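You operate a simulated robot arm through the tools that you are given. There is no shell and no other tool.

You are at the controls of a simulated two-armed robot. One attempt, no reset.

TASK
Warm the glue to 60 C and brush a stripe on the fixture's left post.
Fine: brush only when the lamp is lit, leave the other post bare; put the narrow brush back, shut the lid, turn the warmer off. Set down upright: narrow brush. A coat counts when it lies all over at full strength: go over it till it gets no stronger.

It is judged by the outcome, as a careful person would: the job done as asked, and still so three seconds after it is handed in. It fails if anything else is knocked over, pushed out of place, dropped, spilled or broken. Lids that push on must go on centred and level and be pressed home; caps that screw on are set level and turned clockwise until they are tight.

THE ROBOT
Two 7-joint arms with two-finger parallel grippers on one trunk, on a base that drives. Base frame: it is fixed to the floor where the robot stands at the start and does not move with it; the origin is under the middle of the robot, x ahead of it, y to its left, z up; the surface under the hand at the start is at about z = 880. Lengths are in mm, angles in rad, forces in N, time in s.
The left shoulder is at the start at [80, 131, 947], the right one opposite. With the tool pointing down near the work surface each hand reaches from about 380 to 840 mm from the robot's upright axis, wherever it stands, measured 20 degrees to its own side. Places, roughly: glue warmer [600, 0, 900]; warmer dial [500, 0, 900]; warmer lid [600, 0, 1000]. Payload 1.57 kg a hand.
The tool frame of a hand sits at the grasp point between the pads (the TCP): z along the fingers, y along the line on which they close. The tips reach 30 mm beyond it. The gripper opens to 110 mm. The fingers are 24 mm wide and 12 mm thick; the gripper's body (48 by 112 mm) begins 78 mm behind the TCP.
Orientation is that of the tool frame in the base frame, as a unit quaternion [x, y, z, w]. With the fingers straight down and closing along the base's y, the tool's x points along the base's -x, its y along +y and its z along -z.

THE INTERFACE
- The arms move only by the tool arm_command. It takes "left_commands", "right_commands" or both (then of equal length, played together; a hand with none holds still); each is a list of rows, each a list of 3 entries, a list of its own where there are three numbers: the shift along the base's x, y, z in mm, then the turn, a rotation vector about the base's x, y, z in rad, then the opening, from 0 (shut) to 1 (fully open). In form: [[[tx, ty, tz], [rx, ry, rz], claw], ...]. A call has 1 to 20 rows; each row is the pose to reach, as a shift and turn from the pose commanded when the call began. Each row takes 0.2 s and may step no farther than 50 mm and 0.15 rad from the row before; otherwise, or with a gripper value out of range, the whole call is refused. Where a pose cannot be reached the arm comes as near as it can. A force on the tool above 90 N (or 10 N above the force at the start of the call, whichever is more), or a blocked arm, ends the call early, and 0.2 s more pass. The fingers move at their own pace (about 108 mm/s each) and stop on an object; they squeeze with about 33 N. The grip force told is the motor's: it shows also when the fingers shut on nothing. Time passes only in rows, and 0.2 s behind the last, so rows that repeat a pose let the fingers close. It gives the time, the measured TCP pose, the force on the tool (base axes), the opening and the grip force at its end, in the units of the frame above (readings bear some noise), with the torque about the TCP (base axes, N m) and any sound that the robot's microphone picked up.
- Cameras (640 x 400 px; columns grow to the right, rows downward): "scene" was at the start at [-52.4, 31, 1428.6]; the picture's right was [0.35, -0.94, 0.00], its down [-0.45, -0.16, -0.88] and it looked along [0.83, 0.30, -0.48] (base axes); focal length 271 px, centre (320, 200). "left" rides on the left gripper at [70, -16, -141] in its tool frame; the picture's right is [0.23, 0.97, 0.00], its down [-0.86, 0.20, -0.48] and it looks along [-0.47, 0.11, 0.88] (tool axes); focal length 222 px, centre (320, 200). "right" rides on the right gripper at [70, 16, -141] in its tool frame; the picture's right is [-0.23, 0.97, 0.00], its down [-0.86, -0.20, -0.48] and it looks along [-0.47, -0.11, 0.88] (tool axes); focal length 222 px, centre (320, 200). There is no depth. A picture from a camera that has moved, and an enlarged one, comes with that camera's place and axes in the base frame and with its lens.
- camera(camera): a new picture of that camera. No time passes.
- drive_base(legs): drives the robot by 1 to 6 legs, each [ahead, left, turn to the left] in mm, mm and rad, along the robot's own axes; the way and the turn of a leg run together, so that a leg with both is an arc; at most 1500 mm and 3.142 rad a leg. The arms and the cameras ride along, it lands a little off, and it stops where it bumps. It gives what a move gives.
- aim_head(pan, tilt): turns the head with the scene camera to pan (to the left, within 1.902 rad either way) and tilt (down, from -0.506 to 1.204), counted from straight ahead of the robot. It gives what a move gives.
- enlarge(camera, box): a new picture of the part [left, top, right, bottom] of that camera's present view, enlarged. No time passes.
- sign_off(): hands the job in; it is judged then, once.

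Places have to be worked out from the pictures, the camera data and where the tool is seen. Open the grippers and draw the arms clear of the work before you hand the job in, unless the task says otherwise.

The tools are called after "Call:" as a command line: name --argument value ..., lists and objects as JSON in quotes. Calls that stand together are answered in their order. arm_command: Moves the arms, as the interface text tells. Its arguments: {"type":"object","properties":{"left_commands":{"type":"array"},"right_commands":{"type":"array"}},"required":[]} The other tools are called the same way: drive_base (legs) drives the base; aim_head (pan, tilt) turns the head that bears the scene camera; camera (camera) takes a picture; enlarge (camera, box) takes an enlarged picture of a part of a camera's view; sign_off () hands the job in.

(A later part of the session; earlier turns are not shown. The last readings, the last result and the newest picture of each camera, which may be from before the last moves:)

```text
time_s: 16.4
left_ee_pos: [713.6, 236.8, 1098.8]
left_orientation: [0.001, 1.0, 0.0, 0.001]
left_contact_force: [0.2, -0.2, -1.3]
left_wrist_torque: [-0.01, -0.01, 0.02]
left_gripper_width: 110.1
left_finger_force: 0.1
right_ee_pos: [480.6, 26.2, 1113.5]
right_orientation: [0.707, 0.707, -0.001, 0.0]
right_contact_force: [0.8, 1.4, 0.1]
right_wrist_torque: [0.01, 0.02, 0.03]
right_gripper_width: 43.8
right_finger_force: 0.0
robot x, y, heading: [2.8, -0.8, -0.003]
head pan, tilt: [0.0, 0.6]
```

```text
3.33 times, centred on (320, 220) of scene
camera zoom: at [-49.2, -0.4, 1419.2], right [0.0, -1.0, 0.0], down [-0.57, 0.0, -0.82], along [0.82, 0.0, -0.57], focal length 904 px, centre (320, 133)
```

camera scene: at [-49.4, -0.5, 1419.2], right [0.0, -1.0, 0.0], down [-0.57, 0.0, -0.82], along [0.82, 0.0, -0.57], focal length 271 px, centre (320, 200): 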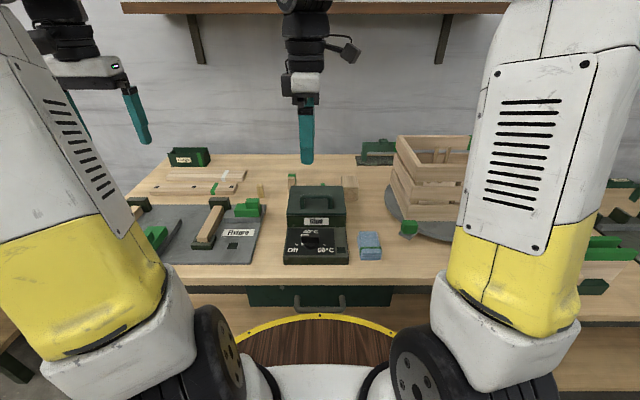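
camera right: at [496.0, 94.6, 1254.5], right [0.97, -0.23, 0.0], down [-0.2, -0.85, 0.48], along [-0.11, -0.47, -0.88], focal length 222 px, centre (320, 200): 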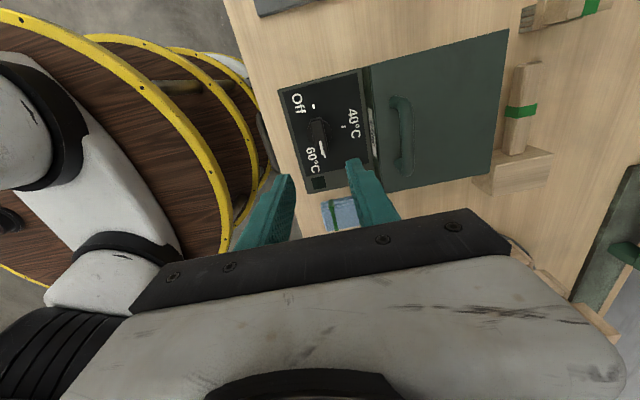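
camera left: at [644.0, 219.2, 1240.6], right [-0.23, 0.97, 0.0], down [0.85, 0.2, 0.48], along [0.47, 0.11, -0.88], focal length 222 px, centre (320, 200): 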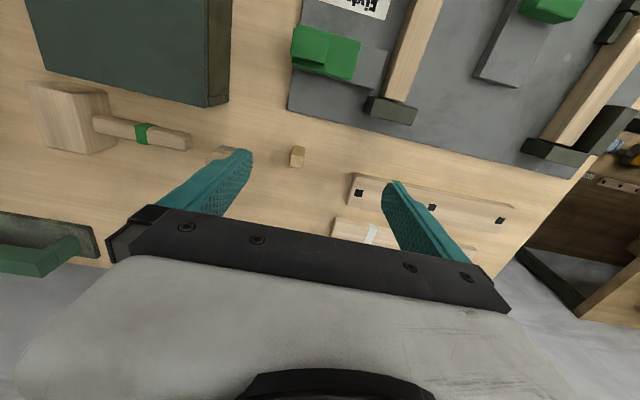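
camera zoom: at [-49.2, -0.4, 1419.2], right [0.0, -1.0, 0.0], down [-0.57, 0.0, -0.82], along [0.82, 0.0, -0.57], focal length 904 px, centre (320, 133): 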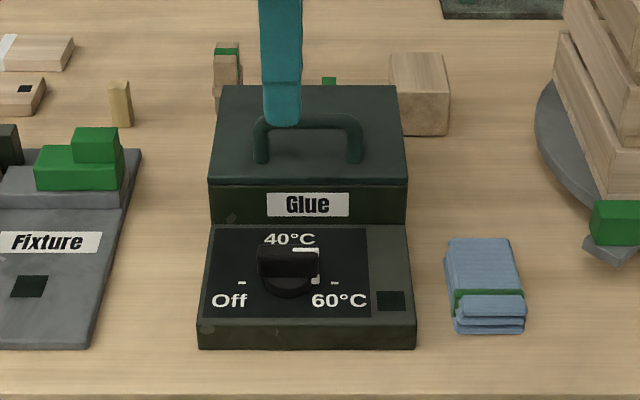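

The dial reads 60 °C and the lamp is still dark, so it's heating. Meanwhile I move the right hand aside and bring the left hand over the brush, high, half open.

Call:
arm_command --right_commands '[[[0, -40, 5], [0, 0, 0], 0.4], [[0, -80, 10], [0, 0, 0], 0.4], [[0, -120, 20], [0, 0, 0], 0.4], [[0, -150, 30], [0, 0, 0], 0.4], [[0, -170, 40], [0, 0, 0], 0.4], [[0, -170, 40], [0, 0, 0], 0.4]]' --left_commands '[[[0, 0, 0], [0, 0, 0], 0.45], [[20, -30, -5], [0, 0, 0], 0.45], [[40, -62, -15], [0, 0, 0], 0.45], [[60, -94, -28], [0, 0, 0], 0.45], [[74, -122, -40], [0, 0, 0], 0.45], [[81, -137, -50], [0, 0, 0], 0.45]]'

Call:
camera --camera "left"

Call:
camera --camera "scene"

Call:
enlarge --camera "left" --box '[240, 120, 400, 240]'

```text
time_s: 17.8
left_ee_pos: [794.9, 98.9, 1050.9]
left_orientation: [0.0, 1.0, 0.001, 0.001]
left_contact_force: [-0.8, 0.6, -0.8]
left_wrist_torque: [0.01, -0.07, 0.01]
left_gripper_width: 49.5
left_finger_force: 0.0
right_ee_pos: [479.8, -144.3, 1152.3]
right_orientation: [0.707, 0.707, 0.0, 0.0]
right_contact_force: [-0.3, -0.2, 0.1]
right_wrist_torque: [0.0, -0.03, -0.02]
right_gripper_width: 44.0
right_finger_force: 0.0
robot x, y, heading: [-0.2, 1.4, 0.004]
head pan, tilt: [0.0, 0.6]
```

```text
taken
camera left: at [725.4, 81.7, 1191.9], right [-0.23, 0.97, 0.0], down [0.85, 0.2, 0.48], along [0.47, 0.11, -0.88], focal length 222 px, centre (320, 200)
```

left: 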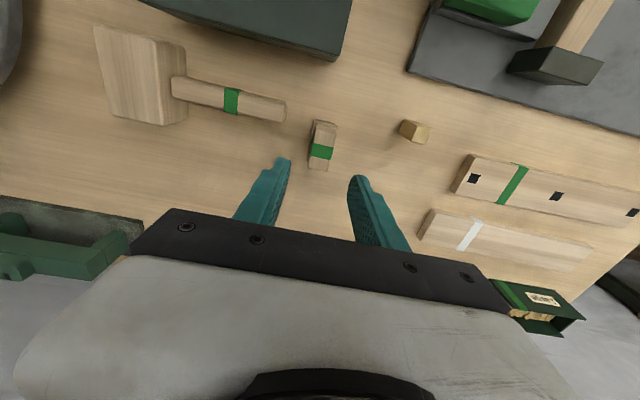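

```text
taken
camera scene: at [-49.7, -0.5, 1419.2], right [0.0, -1.0, 0.0], down [-0.56, 0.0, -0.83], along [0.83, 0.0, -0.56], focal length 271 px, centre (320, 200)
```

scene: 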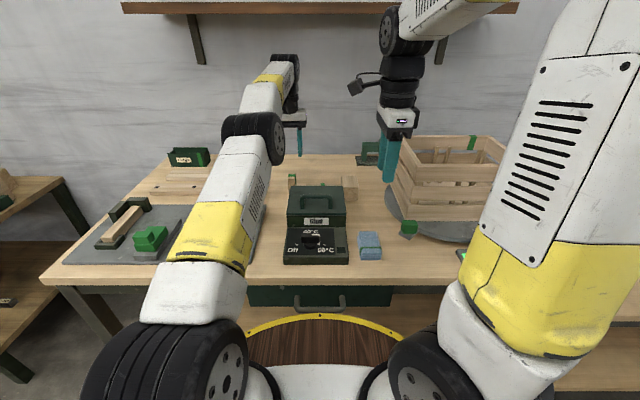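

```text
3.33 times, centred on (320, 180) of left
camera zoom: at [725.4, 81.7, 1191.9], right [-0.23, 0.97, 0.0], down [0.85, 0.2, 0.48], along [0.47, 0.11, -0.88], focal length 740 px, centre (320, 267)
```

zoom: 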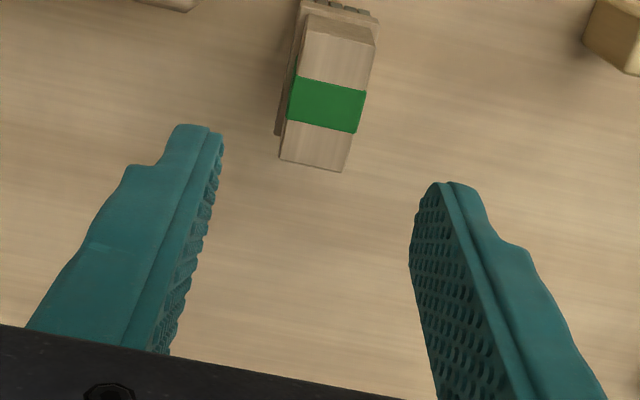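

The brush handle top is centred at about (794.5, 100, 945), aligned with the axes, and the fingers line up. I lower the left hand around the handle.

Call:
arm_command --left_commands '[[[0, 1, -40], [0, 0, 0], 0.45], [[0, 1, -70], [0, 0, 0], 0.45], [[0, 1, -85], [0, 0, 0], 0.45], [[0, 1, -95], [0, 0, 0], 0.45]]'

Call:
camera --camera "left"

Call:
enlarge --camera "scene" --box '[260, 150, 400, 280]'

```text
time_s: 18.8
left_ee_pos: [794.1, 98.9, 954.7]
left_orientation: [-0.001, 1.0, 0.001, 0.0]
left_contact_force: [-0.4, 0.4, 1.0]
left_wrist_torque: [-0.01, 0.03, -0.01]
left_gripper_width: 49.2
left_finger_force: 0.0
right_ee_pos: [478.7, -145.2, 1151.9]
right_orientation: [0.706, 0.708, 0.0, 0.001]
right_contact_force: [-0.6, 1.1, -0.2]
right_wrist_torque: [-0.01, -0.01, -0.01]
right_gripper_width: 44.0
right_finger_force: 0.0
robot x, y, heading: [-0.4, 0.8, 0.0]
head pan, tilt: [0.0, 0.6]
```

```text
taken
camera left: at [724.9, 82.4, 1096.0], right [-0.23, 0.97, 0.0], down [0.86, 0.2, 0.48], along [0.47, 0.11, -0.88], focal length 222 px, centre (320, 200)
```

left: 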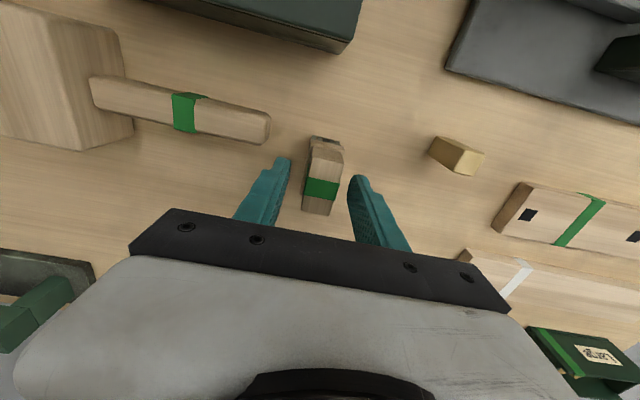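

```text
3.08 times, centred on (330, 215) of scene
camera zoom: at [-49.4, -0.6, 1419.2], right [0.0, -1.0, 0.0], down [-0.57, 0.0, -0.82], along [0.82, 0.0, -0.57], focal length 835 px, centre (289, 154)
```

zoom: 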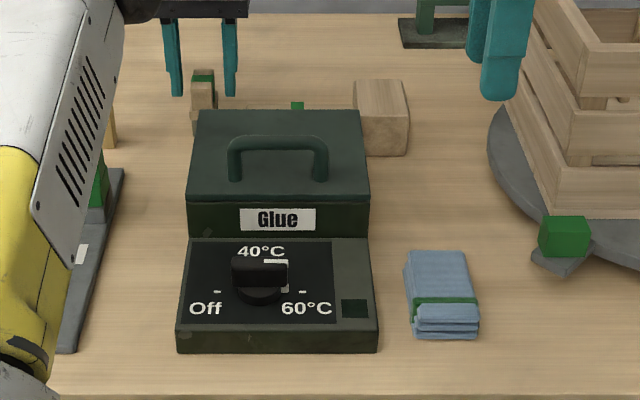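

The fingers straddle the handle evenly. I lower 7 mm more and close on it.

Call:
arm_command --left_commands '[[[0, 1, -4], [0, 0, 0], 0.45], [[0, 1, -7], [0, 0, 0], 0.45], [[0, 1, -7], [0, 0, 0], 0.0], [[0, 1, -7], [0, 0, 0], 0.0], [[0, 1, -7], [0, 0, 0], 0.0]]'

Call:
camera --camera "left"

Call:
enlarge --camera "scene" --box '[270, 150, 330, 190]'

```text
time_s: 20.0
left_ee_pos: [793.0, 101.1, 947.6]
left_orientation: [0.0, 1.0, 0.0, 0.0]
left_contact_force: [0.1, 0.3, -0.5]
left_wrist_torque: [-0.01, 0.03, 0.02]
left_gripper_width: 23.1
left_finger_force: 32.6
right_ee_pos: [479.5, -145.3, 1151.6]
right_orientation: [0.707, 0.707, 0.0, 0.0]
right_contact_force: [0.1, 0.2, 0.3]
right_wrist_torque: [0.02, 0.0, -0.01]
right_gripper_width: 43.9
right_finger_force: 0.0
robot x, y, heading: [0.6, -1.2, -0.001]
head pan, tilt: [0.0, 0.6]
```

```text
taken
camera left: at [724.9, 83.4, 1088.7], right [-0.23, 0.97, 0.0], down [0.86, 0.2, 0.48], along [0.47, 0.11, -0.88], focal length 222 px, centre (320, 200)
```

left: 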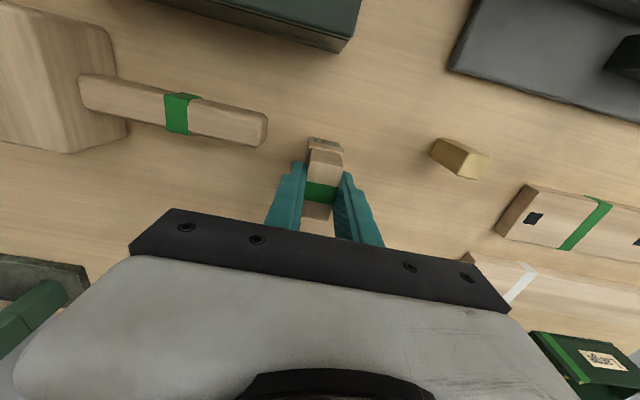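

```text
10.00 times, centred on (300, 170) of scene
camera zoom: at [-49.4, -0.6, 1419.2], right [0.0, -1.0, 0.0], down [-0.57, 0.0, -0.82], along [0.82, 0.0, -0.57], focal length 2713 px, centre (520, 500)
```

zoom: 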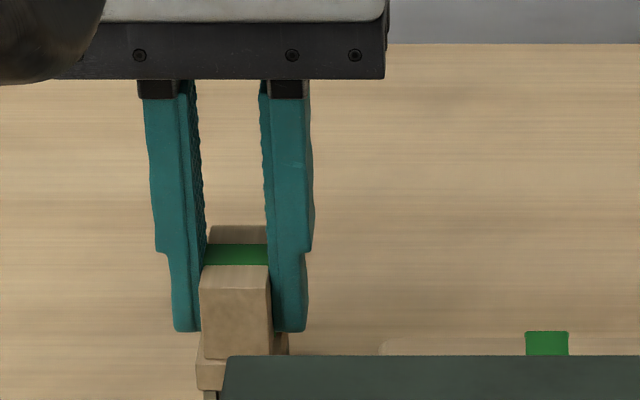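

The brush is held at 23 mm. I lift it straight up and check it hangs upright, and look at the lamp.

Call:
arm_command --left_commands '[[[0, 0, 20], [0, 0, 0], 0], [[0, 0, 60], [0, 0, 0], 0], [[0, 0, 105], [0, 0, 0], 0], [[0, 0, 150], [0, 0, 0], 0], [[0, 0, 170], [0, 0, 0], 0]]'

Call:
camera --camera "left"

Call:
camera --camera "scene"

Call:
enlarge --camera "scene" --box '[260, 90, 360, 150]'

```text
time_s: 21.2
left_ee_pos: [776.1, 103.0, 1111.2]
left_orientation: [-0.001, 1.0, 0.0, -0.001]
left_contact_force: [0.4, -0.3, -0.9]
left_wrist_torque: [-0.01, -0.01, -0.02]
left_gripper_width: 23.1
left_finger_force: 32.9
left hand out of reach, approached as far as the arm can: row 4, 5
right_ee_pos: [480.1, -145.2, 1151.4]
right_orientation: [0.706, 0.708, 0.0, 0.001]
right_contact_force: [0.0, 0.4, 0.4]
right_wrist_torque: [-0.02, 0.0, 0.04]
right_gripper_width: 44.1
right_finger_force: 0.1
robot x, y, heading: [-0.2, -2.4, -0.001]
head pan, tilt: [0.0, 0.6]
```

```text
taken
camera left: at [707.1, 86.1, 1252.3], right [-0.23, 0.97, 0.0], down [0.86, 0.2, 0.48], along [0.47, 0.11, -0.88], focal length 222 px, centre (320, 200)
```

left: 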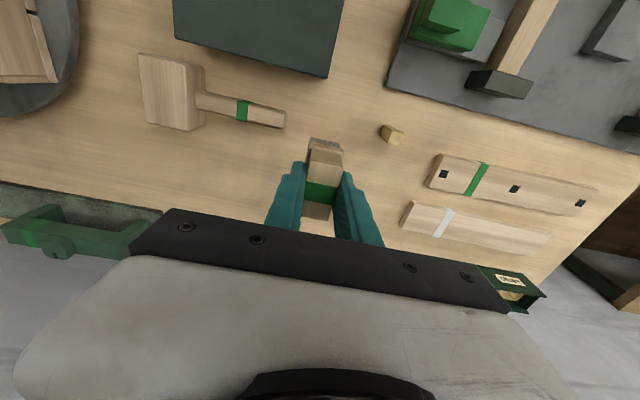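

```text
taken
camera scene: at [-49.0, -0.6, 1419.3], right [0.0, -1.0, 0.0], down [-0.57, 0.0, -0.82], along [0.82, 0.0, -0.57], focal length 271 px, centre (320, 200)
```

scene: 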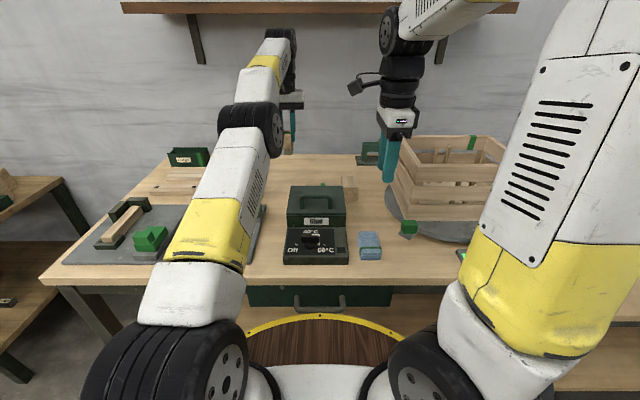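

```text
6.40 times, centred on (310, 120) of scene
camera zoom: at [-49.0, -0.6, 1419.3], right [0.0, -1.0, 0.0], down [-0.57, 0.0, -0.82], along [0.82, 0.0, -0.57], focal length 1736 px, centre (384, 712)
```

zoom: 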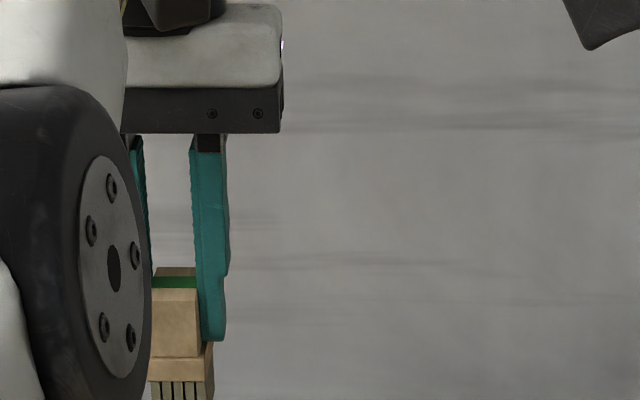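

The brush is upright in the left hand. I park it over the free space to the left (x≈650, y≈300, high), then bring the right hand above the lid handle.

Call:
arm_command --left_commands '[[[-25, 30, 0], [0, 0, 0], 0], [[-50, 65, 0], [0, 0, 0], 0], [[-75, 100, 0], [0, 0, 0], 0], [[-95, 140, 0], [0, 0, 0], 0], [[-115, 175, 0], [0, 0, 0], 0], [[-126, 205, 0], [0, 0, 0], 0], [[-126, 205, 0], [0, 0, 0], 0]]' --right_commands '[[[0, 0, 0], [0, 0, 0], 0.4], [[0, 0, 0], [0, 0, 0], 0.4], [[20, 30, 0], [0, 0, 0], 0.4], [[45, 65, 0], [0, 0, 0], 0.4], [[70, 100, -20], [0, 0, 0], 0.4], [[90, 135, -40], [0, 0, 0], 0.4], [[98, 155, -60], [0, 0, 0], 0.4]]'

Call:
camera --camera "right"

Call:
camera --camera "scene"

Call:
enlarge --camera "scene" --box '[270, 170, 370, 270]'

```text
time_s: 22.8
left_ee_pos: [648.8, 307.7, 1109.3]
left_orientation: [0.0, 1.0, -0.001, -0.001]
left_contact_force: [-1.0, -0.5, 0.2]
left_wrist_torque: [-0.02, -0.01, 0.0]
left_gripper_width: 23.2
left_finger_force: 32.8
right_ee_pos: [578.6, 11.5, 1092.2]
right_orientation: [0.706, 0.708, 0.0, 0.0]
right_contact_force: [-1.2, 0.4, -0.2]
right_wrist_torque: [0.01, 0.01, -0.02]
right_gripper_width: 43.8
right_finger_force: 0.1
robot x, y, heading: [2.0, -0.5, 0.001]
head pan, tilt: [0.0, 0.6]
```

```text
taken
camera right: at [593.5, 80.9, 1234.1], right [0.97, -0.23, 0.0], down [-0.2, -0.86, 0.48], along [-0.11, -0.47, -0.88], focal length 222 px, centre (320, 200)
```

right: 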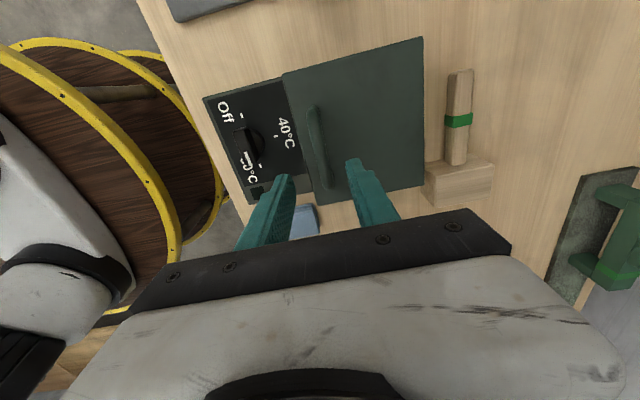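

```text
taken
camera scene: at [-49.6, -0.7, 1419.2], right [0.0, -1.0, 0.0], down [-0.57, 0.0, -0.82], along [0.82, 0.0, -0.57], focal length 271 px, centre (320, 200)
```

scene: 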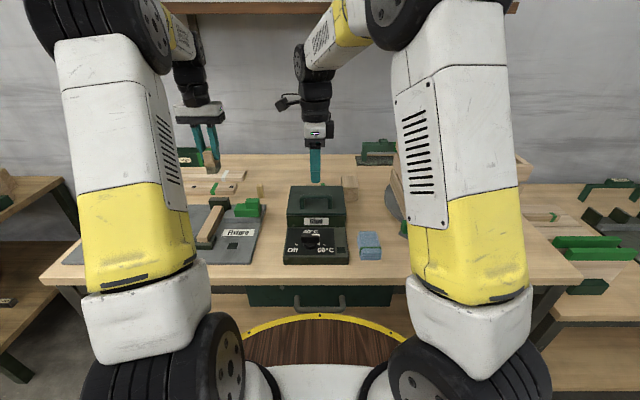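

```text
4.00 times, centred on (320, 220) of scene
camera zoom: at [-49.6, -0.7, 1419.2], right [0.0, -1.0, 0.0], down [-0.57, 0.0, -0.82], along [0.82, 0.0, -0.57], focal length 1085 px, centre (320, 120)
```

zoom: 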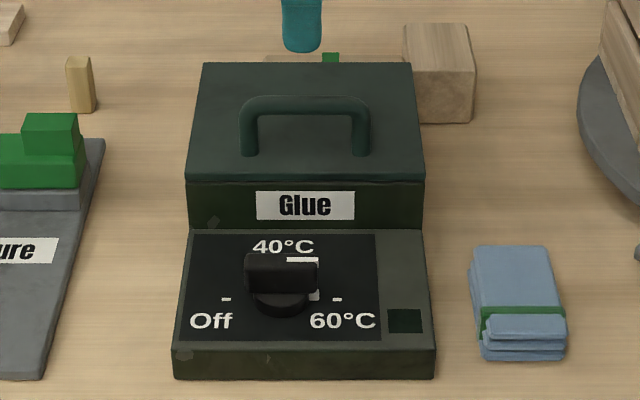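

The lamp's still dark. The handle bar is at about x 576, y 10, z≈998; I lower the right hand around it.

Call:
arm_command --right_commands '[[[-1, -1, -35], [0, 0, 0], 0.4], [[-1, -1, -65], [0, 0, 0], 0.4], [[-1, -1, -80], [0, 0, 0], 0.4], [[-1, -1, -90], [0, 0, 0], 0.4]]'

Call:
camera --camera "right"

Call:
enlarge --camera "scene" --box '[270, 170, 370, 270]'

```text
time_s: 23.8
left_ee_pos: [648.9, 306.6, 1110.6]
left_orientation: [0.0, 1.0, 0.0, -0.001]
left_contact_force: [0.1, -0.1, -0.8]
left_wrist_torque: [0.0, 0.01, -0.01]
left_gripper_width: 23.1
left_finger_force: 33.5
right_ee_pos: [576.8, 9.3, 1001.3]
right_orientation: [0.706, 0.708, 0.0, 0.0]
right_contact_force: [0.3, 0.0, 0.9]
right_wrist_torque: [0.03, -0.02, 0.01]
right_gripper_width: 44.1
right_finger_force: 0.0
robot x, y, heading: [1.8, -3.0, 0.002]
head pan, tilt: [0.0, 0.6]
```

```text
taken
camera right: at [592.5, 78.8, 1143.1], right [0.97, -0.23, 0.0], down [-0.2, -0.86, 0.48], along [-0.11, -0.47, -0.88], focal length 222 px, centre (320, 200)
```

right: 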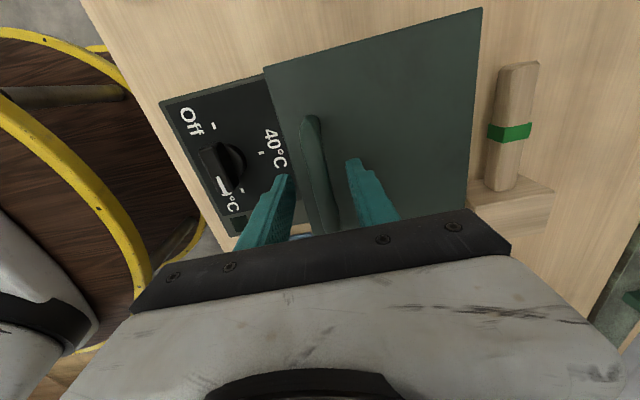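

```text
4.00 times, centred on (320, 220) of scene
camera zoom: at [-49.4, -0.5, 1419.2], right [0.0, -1.0, 0.0], down [-0.57, 0.0, -0.82], along [0.82, 0.0, -0.57], focal length 1085 px, centre (320, 120)
```

zoom: 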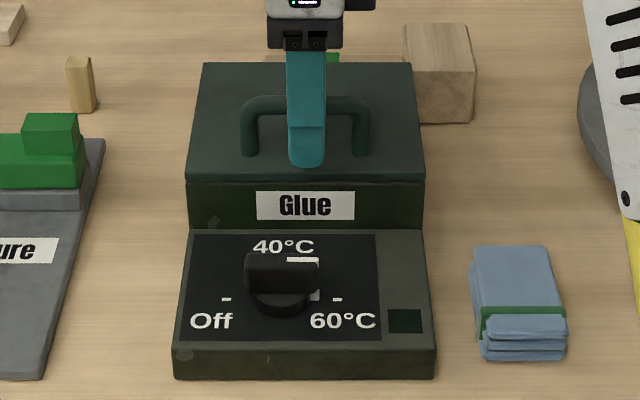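

The handle is between the fingers. I close on it and lift just 15 mm (along the arc a rear hinge would demand) to learn whether the lid is hinged or loose.

Call:
arm_command --right_commands '[[[0, 0, 0], [0, 0, 0], 0], [[0, 0, 0], [0, 0, 0], 0], [[0, 0, 0], [0, 0, 0], 0], [[3, 0, 8], [0, 0, 0], 0], [[6, 0, 16], [0, 0, 0], 0]]'

Call:
camera --camera "right"

Call:
enlarge --camera "scene" --box '[270, 170, 370, 270]'

Call:
enlarge --camera "left" --box '[0, 0, 320, 200]'

```text
time_s: 25.0
left_ee_pos: [650.8, 307.0, 1109.8]
left_orientation: [0.0, 1.0, 0.0, -0.001]
left_contact_force: [-0.2, -0.1, -1.0]
left_wrist_torque: [0.06, 0.04, 0.03]
left_gripper_width: 22.9
left_finger_force: 32.6
right_ee_pos: [586.4, 9.3, 1017.5]
right_orientation: [0.706, 0.708, 0.001, 0.0]
right_contact_force: [24.8, 1.4, -16.5]
right_wrist_torque: [-0.25, 0.03, -0.24]
right_gripper_width: 13.8
right_finger_force: 30.1
robot x, y, heading: [0.7, -1.1, 0.001]
head pan, tilt: [0.0, 0.6]
```

```text
taken
camera right: at [600.5, 78.8, 1158.8], right [0.97, -0.23, 0.0], down [-0.2, -0.86, 0.48], along [-0.11, -0.47, -0.88], focal length 222 px, centre (320, 200)
```

right: 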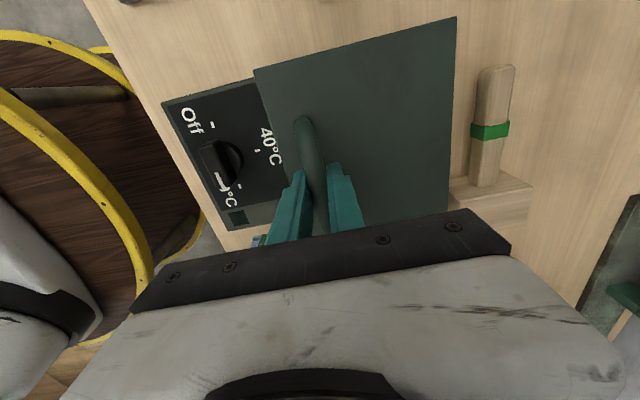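

```text
4.00 times, centred on (320, 220) of scene
camera zoom: at [-47.7, -0.4, 1419.3], right [0.0, -1.0, 0.0], down [-0.57, 0.0, -0.82], along [0.82, 0.0, -0.57], focal length 1085 px, centre (320, 120)
```

zoom: 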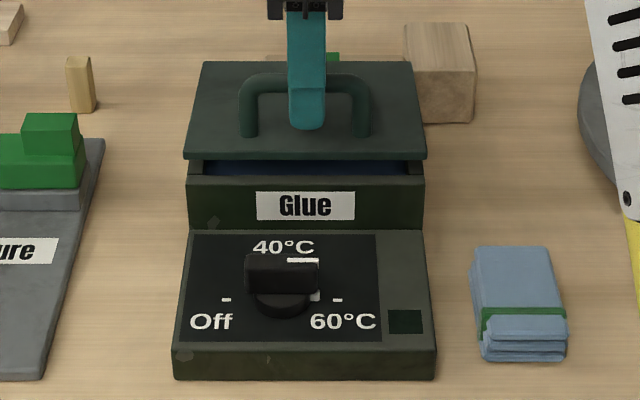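

```text
2.00 times, centred on (160, 100) of left
camera zoom: at [582.0, 290.9, 1250.9], right [-0.23, 0.97, 0.0], down [0.86, 0.2, 0.48], along [0.46, 0.11, -0.88], focal length 444 px, centre (640, 400)
```

zoom: 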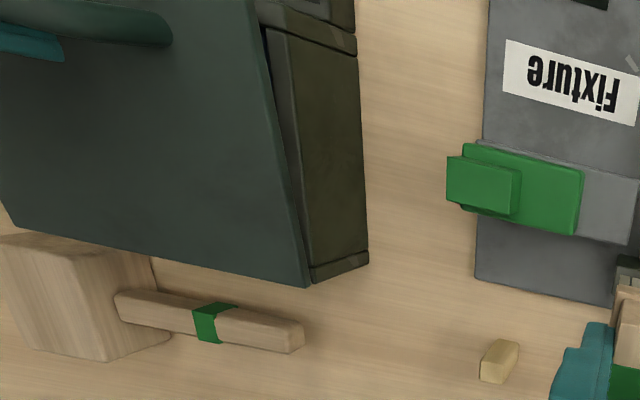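

The lid is hinged at the rear. The reaction (+x, −z) points along the radius to the hinge, so I follow the arc with a bit more x, keeping the hand vertical so the bar turns in the grip.

Call:
arm_command --right_commands '[[[5, 0, 6], [0, 0, 0], 0], [[11, 0, 13], [0, 0, 0], 0], [[18, 0, 21.5], [0, 0, 0], 0], [[25, 0, 29], [0, 0, 0], 0]]'

Call:
enlarge --camera "scene" --box '[270, 150, 370, 250]'

Call:
camera --camera "left"

```text
time_s: 26.0
left_ee_pos: [648.8, 306.4, 1110.3]
left_orientation: [0.0, 1.0, 0.0, -0.001]
left_contact_force: [1.4, 0.3, -1.3]
left_wrist_torque: [0.0, 0.01, -0.04]
left_gripper_width: 23.0
left_finger_force: 32.9
right_ee_pos: [605.4, 9.9, 1048.6]
right_orientation: [0.707, 0.708, -0.001, 0.0]
right_contact_force: [-21.7, -2.4, 15.3]
right_wrist_torque: [-0.25, 0.23, -0.57]
right_gripper_width: 13.7
right_finger_force: 30.4
robot x, y, heading: [-2.2, 0.3, -0.0]
head pan, tilt: [0.0, 0.6]
```

```text
4.00 times, centred on (320, 200) of scene
camera zoom: at [-51.2, -0.6, 1419.2], right [0.0, -1.0, 0.0], down [-0.56, 0.0, -0.83], along [0.83, 0.0, -0.56], focal length 1085 px, centre (320, 200)
```

zoom: 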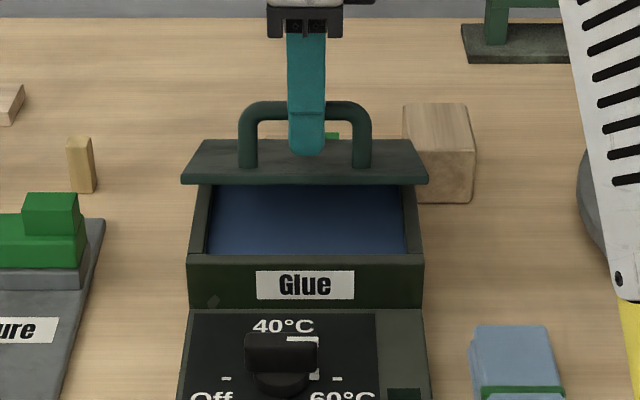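

```text
taken
camera left: at [578.9, 290.6, 1252.3], right [-0.23, 0.97, 0.0], down [0.85, 0.2, 0.48], along [0.47, 0.11, -0.88], focal length 222 px, centre (320, 200)
```

left: 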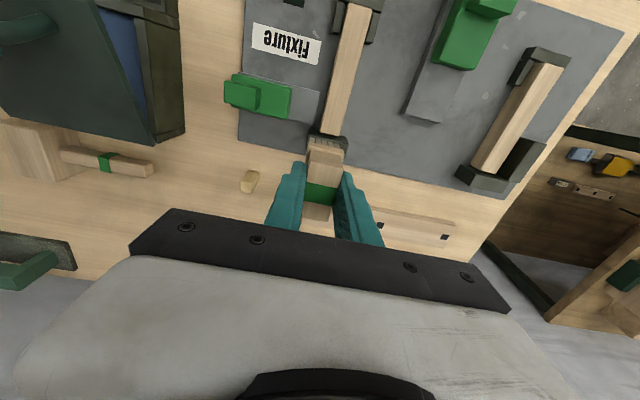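

The blue glue pan is visible. The readings fit a hinge at about (704, 957) with radius 135 mm; I follow that arc further to about 66°.

Call:
arm_command --right_commands '[[[11, 0, 15.2], [0, 0, 0], 0], [[27.6, 0, 26.8], [0, 0, 0], 0], [[45.7, 0, 35.7], [0, 0, 0], 0], [[65, 0, 41.8], [0, 0, 0], 0], [[84.9, 0, 45], [0, 0, 0], 0]]'

Call:
enlarge --camera "scene" --box '[250, 110, 390, 270]'

Call:
camera --camera "left"

Call:
camera --camera "right"

```text
time_s: 27.2
left_ee_pos: [648.8, 308.2, 1110.4]
left_orientation: [0.0, 1.0, 0.0, 0.0]
left_contact_force: [-0.1, -0.3, -0.8]
left_wrist_torque: [-0.02, 0.01, 0.0]
left_gripper_width: 23.1
left_finger_force: 32.6
right_ee_pos: [693.1, 9.1, 1092.5]
right_orientation: [0.707, 0.707, 0.0, 0.001]
right_contact_force: [-1.0, 0.1, 5.4]
right_wrist_torque: [-0.58, -0.05, -0.73]
right_gripper_width: 13.9
right_finger_force: 30.7
robot x, y, heading: [2.4, 0.1, 0.003]
head pan, tilt: [0.0, 0.6]
```

```text
2.50 times, centred on (320, 190) of scene
camera zoom: at [-49.6, -0.5, 1419.2], right [0.0, -1.0, 0.0], down [-0.56, 0.0, -0.83], along [0.83, 0.0, -0.56], focal length 678 px, centre (320, 225)
```

zoom: 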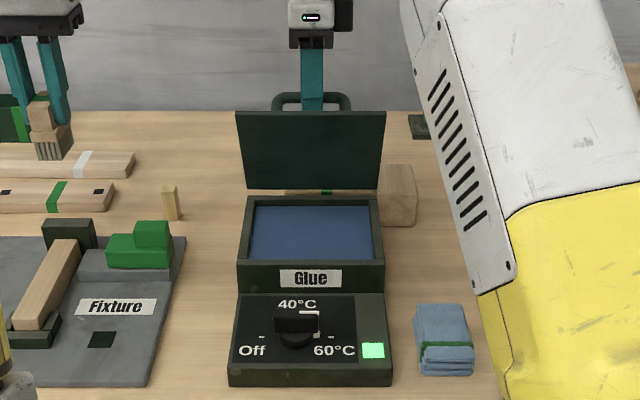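

```text
taken
camera left: at [580.3, 290.8, 1251.8], right [-0.23, 0.97, 0.0], down [0.86, 0.2, 0.48], along [0.47, 0.11, -0.88], focal length 222 px, centre (320, 200)
```

left: 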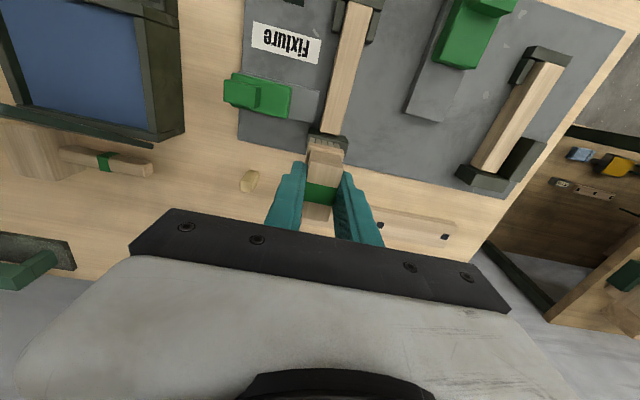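

```text
taken
camera right: at [708.3, 78.9, 1234.4], right [0.97, -0.23, 0.0], down [-0.2, -0.86, 0.48], along [-0.11, -0.47, -0.88], focal length 222 px, centre (320, 200)
```

right: 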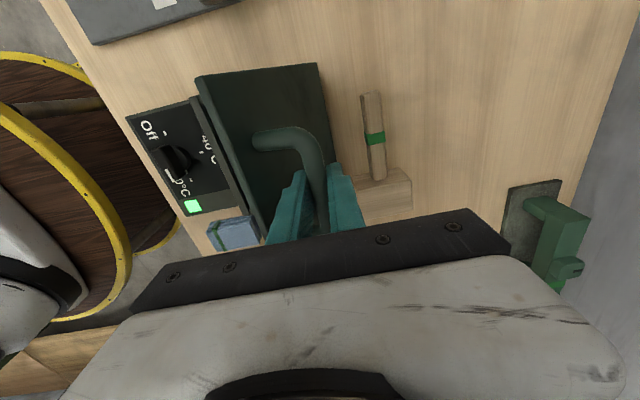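

The lamp is now lit green. I continue the lid past vertical, tilting the hand slightly forward for reach.

Call:
arm_command --right_commands '[[[20.2, 0, 0.2], [0, -0.08, 0], 0], [[40.2, 0, -2.6], [0, -0.16, 0], 0], [[55.9, 0, -7.1], [0, -0.24, 0], 0], [[71.9, 0, -13.9], [0, -0.32, 0], 0]]'

Call:
enlarge --camera "scene" --box '[250, 110, 390, 270]'

Call:
camera --camera "left"

Call:
camera --camera "right"

```text
time_s: 28.2
left_ee_pos: [649.3, 307.8, 1109.5]
left_orientation: [0.001, 1.0, 0.0, -0.001]
left_contact_force: [-0.5, -0.7, -1.3]
left_wrist_torque: [0.0, -0.03, 0.04]
left_gripper_width: 22.9
left_finger_force: 33.1
right_ee_pos: [766.4, 8.9, 1078.3]
right_orientation: [0.697, 0.699, 0.114, 0.113]
right_contact_force: [0.1, 1.2, 4.7]
right_wrist_torque: [-0.29, 0.18, -0.87]
right_gripper_width: 14.1
right_finger_force: 30.6
robot x, y, heading: [0.8, 1.4, 0.001]
head pan, tilt: [0.0, 0.6]
```

```text
2.50 times, centred on (320, 190) of scene
camera zoom: at [-49.6, -0.5, 1419.2], right [0.0, -1.0, 0.0], down [-0.56, 0.0, -0.83], along [0.83, 0.0, -0.56], focal length 678 px, centre (320, 225)
```

zoom: 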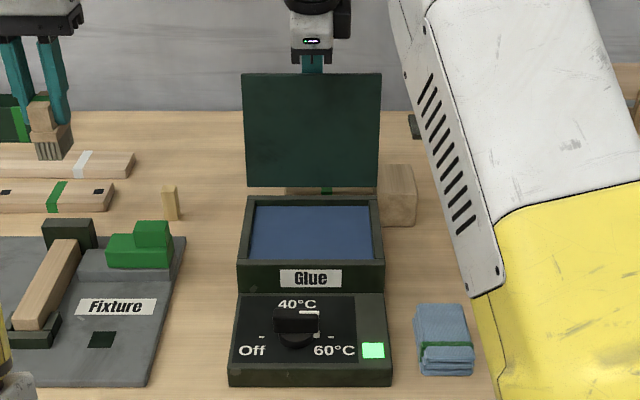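

```text
taken
camera left: at [580.3, 290.8, 1251.7], right [-0.23, 0.97, 0.0], down [0.86, 0.2, 0.48], along [0.47, 0.11, -0.88], focal length 222 px, centre (320, 200)
```

left: 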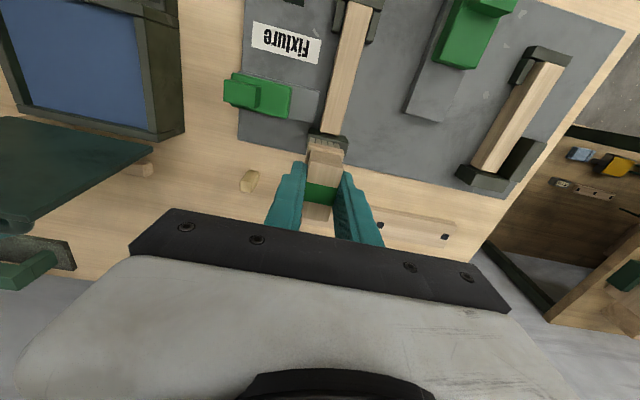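

```text
taken
camera right: at [734.5, 79.0, 1217.5], right [0.92, -0.23, 0.31], down [-0.34, -0.86, 0.39], along [0.18, -0.47, -0.87], focal length 222 px, centre (320, 200)
```

right: 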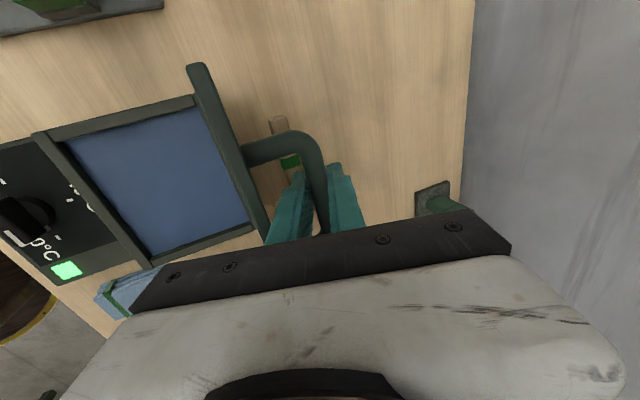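

The lid is at about 97°. I loosen the grip slightly while still caging the bar, to see whether the lid stays open by itself.

Call:
arm_command --right_commands '[[[0, 0, 0], [0, 0, 0], 0.2], [[0, 0, 0], [0, 0, 0], 0.25], [[0, 0, 0], [0, 0, 0], 0.25]]'

Call:
camera --camera "right"

Call:
enlarge --camera "scene" --box '[250, 110, 390, 270]'

```text
time_s: 29.0
left_ee_pos: [649.1, 306.9, 1110.2]
left_orientation: [0.0, 1.0, 0.001, 0.0]
left_contact_force: [0.2, -0.6, -0.6]
left_wrist_torque: [0.02, 0.01, 0.01]
left_gripper_width: 23.3
left_finger_force: 32.7
right_ee_pos: [764.3, 9.9, 1077.6]
right_orientation: [0.698, 0.698, 0.113, 0.113]
right_contact_force: [1.3, 0.2, 0.8]
right_wrist_torque: [-0.02, 0.06, -0.03]
right_gripper_width: 26.9
right_finger_force: 0.0
robot x, y, heading: [-0.1, -0.0, 0.001]
head pan, tilt: [0.0, 0.6]
```

```text
taken
camera right: at [734.6, 79.0, 1217.0], right [0.93, -0.23, 0.31], down [-0.34, -0.86, 0.39], along [0.17, -0.47, -0.87], focal length 222 px, centre (320, 200)
```

right: 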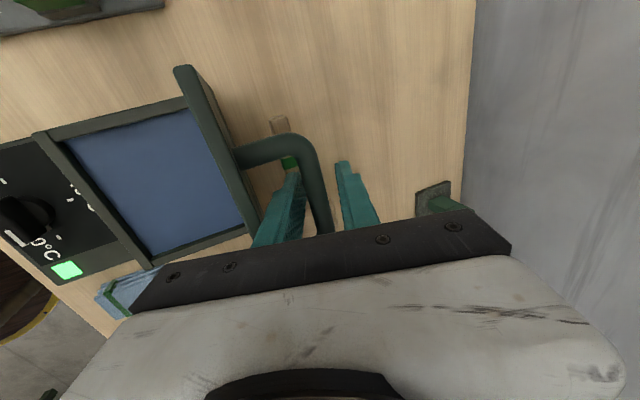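

```text
2.50 times, centred on (320, 190) of scene
camera zoom: at [-49.3, -0.5, 1419.2], right [0.0, -1.0, 0.0], down [-0.57, 0.0, -0.82], along [0.82, 0.0, -0.57], focal length 678 px, centre (320, 225)
```

zoom: 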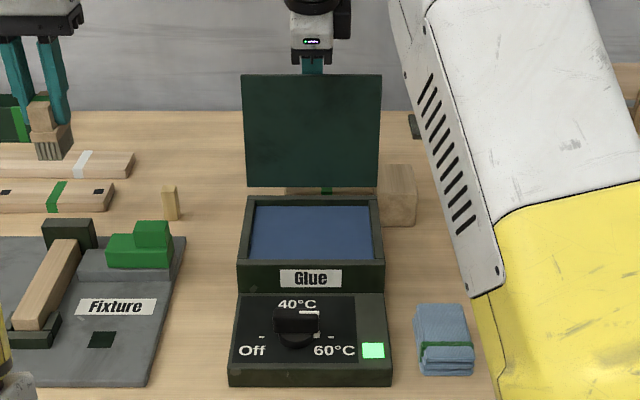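

The lid seems nearly still; I shift the caging fingers 8 mm toward the robot to see if the bar follows (lid falling shut) or stays.

Call:
arm_command --right_commands '[[[-4, 0, 1], [0, 0, 0], 0.3], [[-8, 0, 2], [0, 0, 0], 0.3], [[-8, 0, 2], [0, 0, 0], 0.3]]'

Call:
camera --camera "right"

Call:
camera --camera "left"

```text
time_s: 29.8
left_ee_pos: [649.9, 307.8, 1109.2]
left_orientation: [0.0, 1.0, 0.0, 0.0]
left_contact_force: [-0.5, 0.0, -0.4]
left_wrist_torque: [-0.01, 0.0, 0.01]
left_gripper_width: 23.4
left_finger_force: 33.0
right_ee_pos: [757.0, 8.8, 1079.7]
right_orientation: [0.698, 0.699, 0.112, 0.113]
right_contact_force: [1.1, -0.7, 0.0]
right_wrist_torque: [0.03, 0.03, -0.01]
right_gripper_width: 32.7
right_finger_force: 0.0
robot x, y, heading: [1.5, -1.5, 0.008]
head pan, tilt: [0.0, 0.6]
```

```text
taken
camera right: at [726.6, 79.0, 1219.3], right [0.92, -0.23, 0.31], down [-0.34, -0.86, 0.39], along [0.17, -0.47, -0.87], focal length 222 px, centre (320, 200)
```

right: 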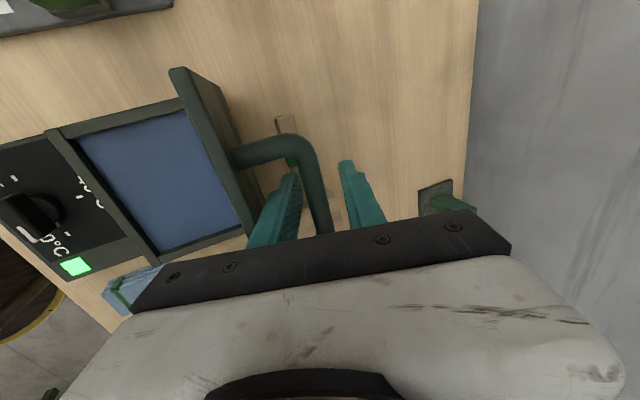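

```text
taken
camera left: at [580.6, 290.8, 1251.6], right [-0.23, 0.97, 0.0], down [0.86, 0.2, 0.48], along [0.47, 0.11, -0.88], focal length 222 px, centre (320, 200)
```

left: 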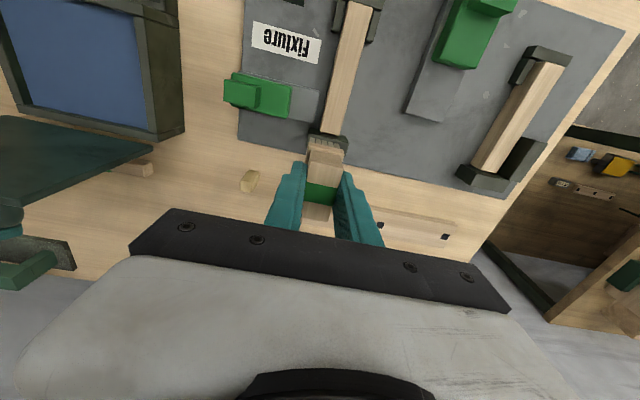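

The lid hasn't moved in the left camera view, so it stays open by itself. I re-centre on the bar, partly straighten the tilt, then withdraw the fingers along their own axis, clear of the lid edge.

Call:
arm_command --right_commands '[[[7, 0, -2], [0, 0, 0], 0.26], [[7, 0, -2], [0, 0.08, 0], 0.26], [[7, 0, -2], [0, 0.16, 0], 0.26], [[4.5, 0, 13], [0, 0.16, 0], 0.26], [[0.5, 0, 38], [0, 0.16, 0], 0.26], [[-5.5, 0, 73], [0, 0.16, 0], 0.26]]'

Call:
camera --camera "right"

Call:
enlarge --camera "scene" --box '[250, 110, 390, 270]'

```text
time_s: 31.2
left_ee_pos: [649.8, 307.8, 1110.1]
left_orientation: [0.0, 1.0, 0.0, -0.001]
left_contact_force: [0.4, 0.6, -1.3]
left_wrist_torque: [0.0, -0.01, -0.02]
left_gripper_width: 23.1
left_finger_force: 33.2
right_ee_pos: [752.0, 10.1, 1153.2]
right_orientation: [0.704, 0.705, 0.057, 0.056]
right_contact_force: [-0.3, 0.4, -0.9]
right_wrist_torque: [0.02, 0.02, 0.0]
right_gripper_width: 28.8
right_finger_force: 0.0
robot x, y, heading: [0.7, 2.9, 0.004]
head pan, tilt: [0.0, 0.6]
```

```text
taken
camera right: at [744.5, 79.7, 1295.9], right [0.96, -0.23, 0.15], down [-0.27, -0.86, 0.44], along [0.03, -0.47, -0.88], focal length 222 px, centre (320, 200)
```

right: 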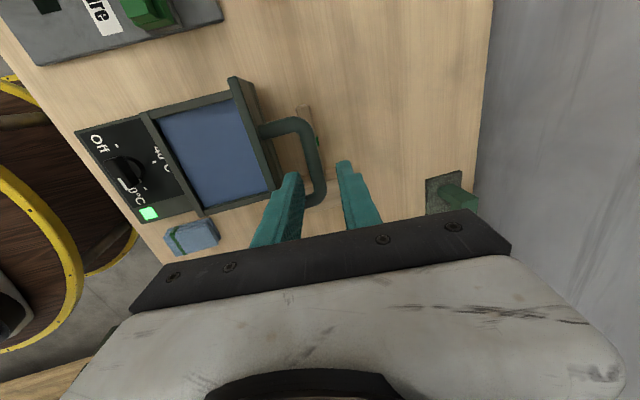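

```text
2.50 times, centred on (320, 190) of scene
camera zoom: at [-49.2, -0.5, 1419.2], right [0.0, -1.0, 0.0], down [-0.57, 0.0, -0.82], along [0.82, 0.0, -0.57], focal length 678 px, centre (320, 225)
```

zoom: 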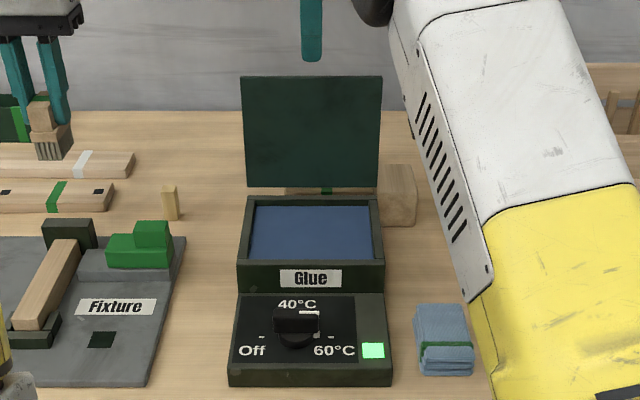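

The lid stays open and the lamp is lit. I take closer looks at the pan from both sides to judge the glue level before dipping.

Call:
enlarge --camera "right" --box '[140, 70, 290, 220]'

Call:
enlarge --camera "left" --box '[0, 0, 200, 150]'

Call:
enlarge --camera "scene" --box '[280, 180, 360, 240]'

```text
2.67 times, centred on (215, 145) of right
camera zoom: at [744.5, 79.7, 1295.9], right [0.96, -0.23, 0.15], down [-0.27, -0.86, 0.44], along [0.03, -0.47, -0.88], focal length 592 px, centre (600, 347)
```

zoom: 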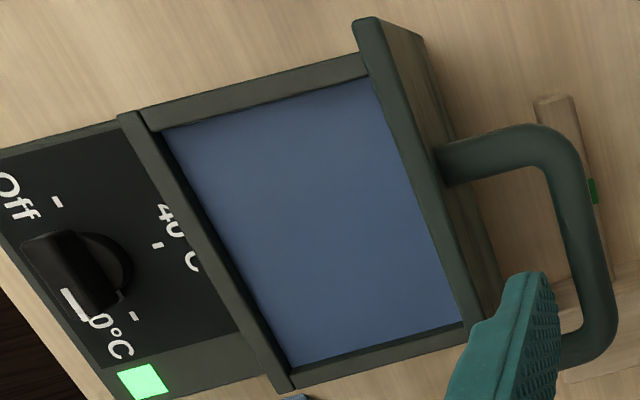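

```text
2.67 times, centred on (100, 75) of left
camera zoom: at [580.7, 290.8, 1251.5], right [-0.23, 0.97, 0.0], down [0.86, 0.2, 0.48], along [0.47, 0.11, -0.88], focal length 592 px, centre (907, 533)
```

zoom: 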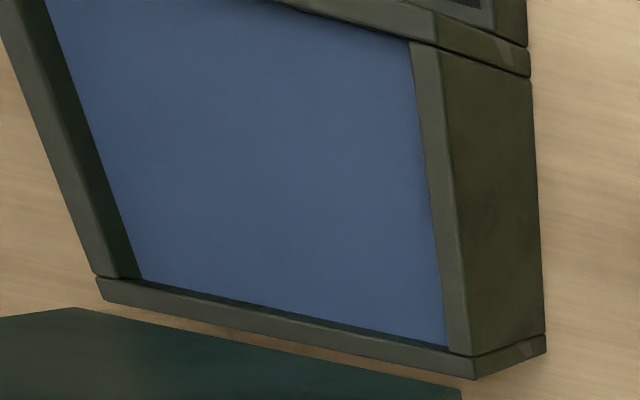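

```text
6.67 times, centred on (320, 210) of scene
camera zoom: at [-49.2, -0.5, 1419.2], right [0.0, -1.0, 0.0], down [-0.57, 0.0, -0.82], along [0.82, 0.0, -0.57], focal length 1808 px, centre (320, 133)
```

zoom: 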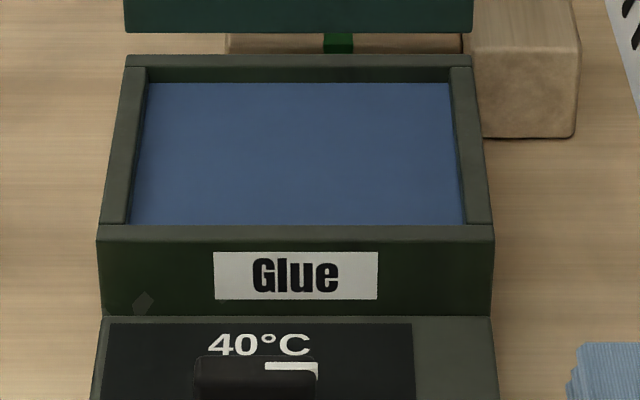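

The rim is at z≈951 and the glue surface about 10 mm lower (≈941), a large pan. First I retreat the right hand back and to the right, clear of the pan.

Call:
arm_command --right_commands '[[[-5, -20, 15], [0, 0.04, 0], 0.26], [[-30, -55, 25], [0, 0.08, 0], 0.26], [[-65, -85, 25], [0, 0.12, 0], 0.26], [[-100, -115, 25], [0, 0.16, 0], 0.26], [[-140, -140, 20], [0, 0.16, 0], 0.26], [[-185, -160, 20], [0, 0.16, 0], 0.26], [[-230, -180, 20], [0, 0.16, 0], 0.26], [[-270, -200, 20], [0, 0.16, 0], 0.26]]'

Call:
camera --camera "scene"

```text
time_s: 33.0
left_ee_pos: [649.0, 308.5, 1111.1]
left_orientation: [0.0, 1.0, 0.001, 0.0]
left_contact_force: [0.3, 0.4, -0.4]
left_wrist_torque: [-0.01, 0.03, 0.01]
left_gripper_width: 23.0
left_finger_force: 32.9
right_ee_pos: [481.9, -190.6, 1174.1]
right_orientation: [0.706, 0.708, 0.0, 0.0]
right_contact_force: [-0.7, 0.6, -0.1]
right_wrist_torque: [-0.04, 0.02, -0.01]
right_gripper_width: 28.6
right_finger_force: 0.1
robot x, y, heading: [-0.3, 1.2, -0.003]
head pan, tilt: [0.0, 0.6]
```

```text
taken
camera scene: at [-49.0, -0.3, 1419.3], right [0.0, -1.0, 0.0], down [-0.57, 0.0, -0.82], along [0.82, 0.0, -0.57], focal length 271 px, centre (320, 200)
```

scene: 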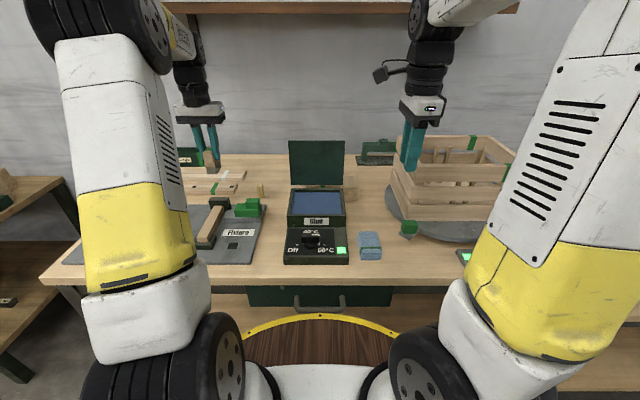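

Before dipping I survey the left post: I move the left hand (with the dry brush) high over that area for pictures.

Call:
arm_command --left_commands '[[[-24, 36, 5], [0, 0, 0], 0], [[-48, 72, 10], [0, 0, 0], 0], [[-72, 108, 15], [0, 0, 0], 0], [[-96, 144, 20], [0, 0, 0], 0], [[-120, 180, 20], [0, 0, 0], 0], [[-144, 216, 20], [0, 0, 0], 0], [[-168, 250, 20], [0, 0, 0], 0]]'

Call:
camera --camera "left"

Call:
enlarge --camera "left" --box '[220, 60, 460, 210]'

Call:
enlarge --camera "scene" --box '[40, 160, 280, 290]'

```text
time_s: 34.6
left_ee_pos: [480.9, 559.1, 1129.9]
left_orientation: [0.001, 1.0, -0.001, 0.0]
left_contact_force: [0.3, -0.2, 0.1]
left_wrist_torque: [0.02, -0.01, -0.01]
left_gripper_width: 22.8
left_finger_force: 32.4
right_ee_pos: [481.0, -191.1, 1172.0]
right_orientation: [0.707, 0.708, 0.0, 0.0]
right_contact_force: [0.4, -0.8, 0.6]
right_wrist_torque: [0.02, 0.04, 0.0]
right_gripper_width: 28.6
right_finger_force: 0.0
robot x, y, heading: [1.8, 3.2, -0.004]
head pan, tilt: [0.0, 0.6]
```

```text
taken
camera left: at [411.7, 541.7, 1271.5], right [-0.23, 0.97, 0.0], down [0.86, 0.2, 0.48], along [0.47, 0.11, -0.88], focal length 222 px, centre (320, 200)
```

left: 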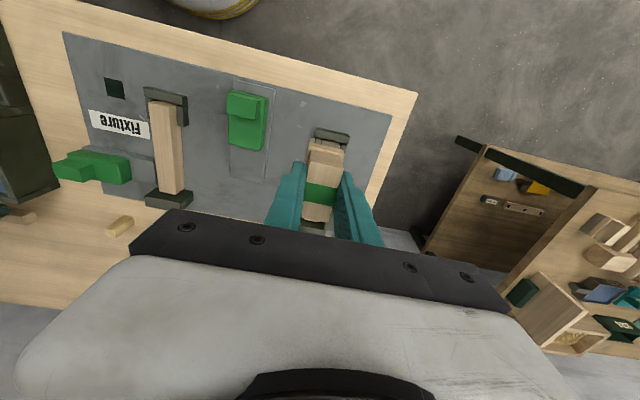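

```text
2.67 times, centred on (340, 135) of left
camera zoom: at [411.7, 541.7, 1271.5], right [-0.23, 0.97, 0.0], down [0.86, 0.2, 0.48], along [0.47, 0.11, -0.88], focal length 592 px, centre (267, 373)
```

zoom: 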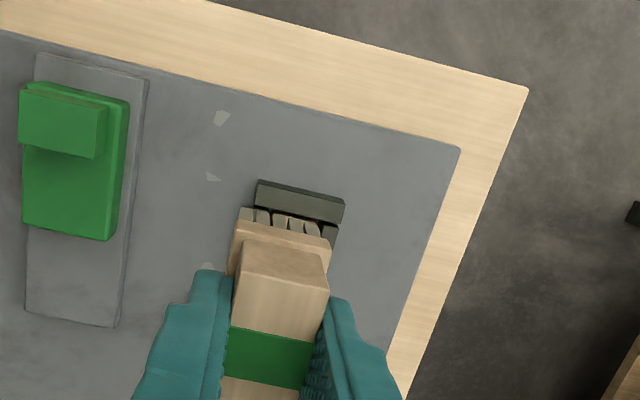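

```text
2.67 times, centred on (160, 225) of scene
camera zoom: at [-49.2, -0.8, 1419.2], right [0.0, -1.0, 0.0], down [-0.57, 0.0, -0.82], along [0.82, 0.0, -0.57], focal length 723 px, centre (747, 133)
```

zoom: 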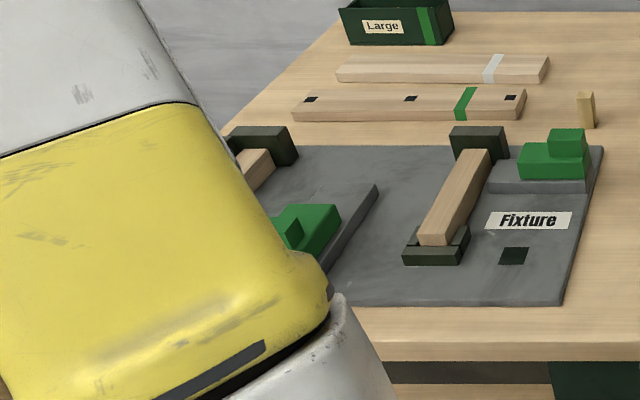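

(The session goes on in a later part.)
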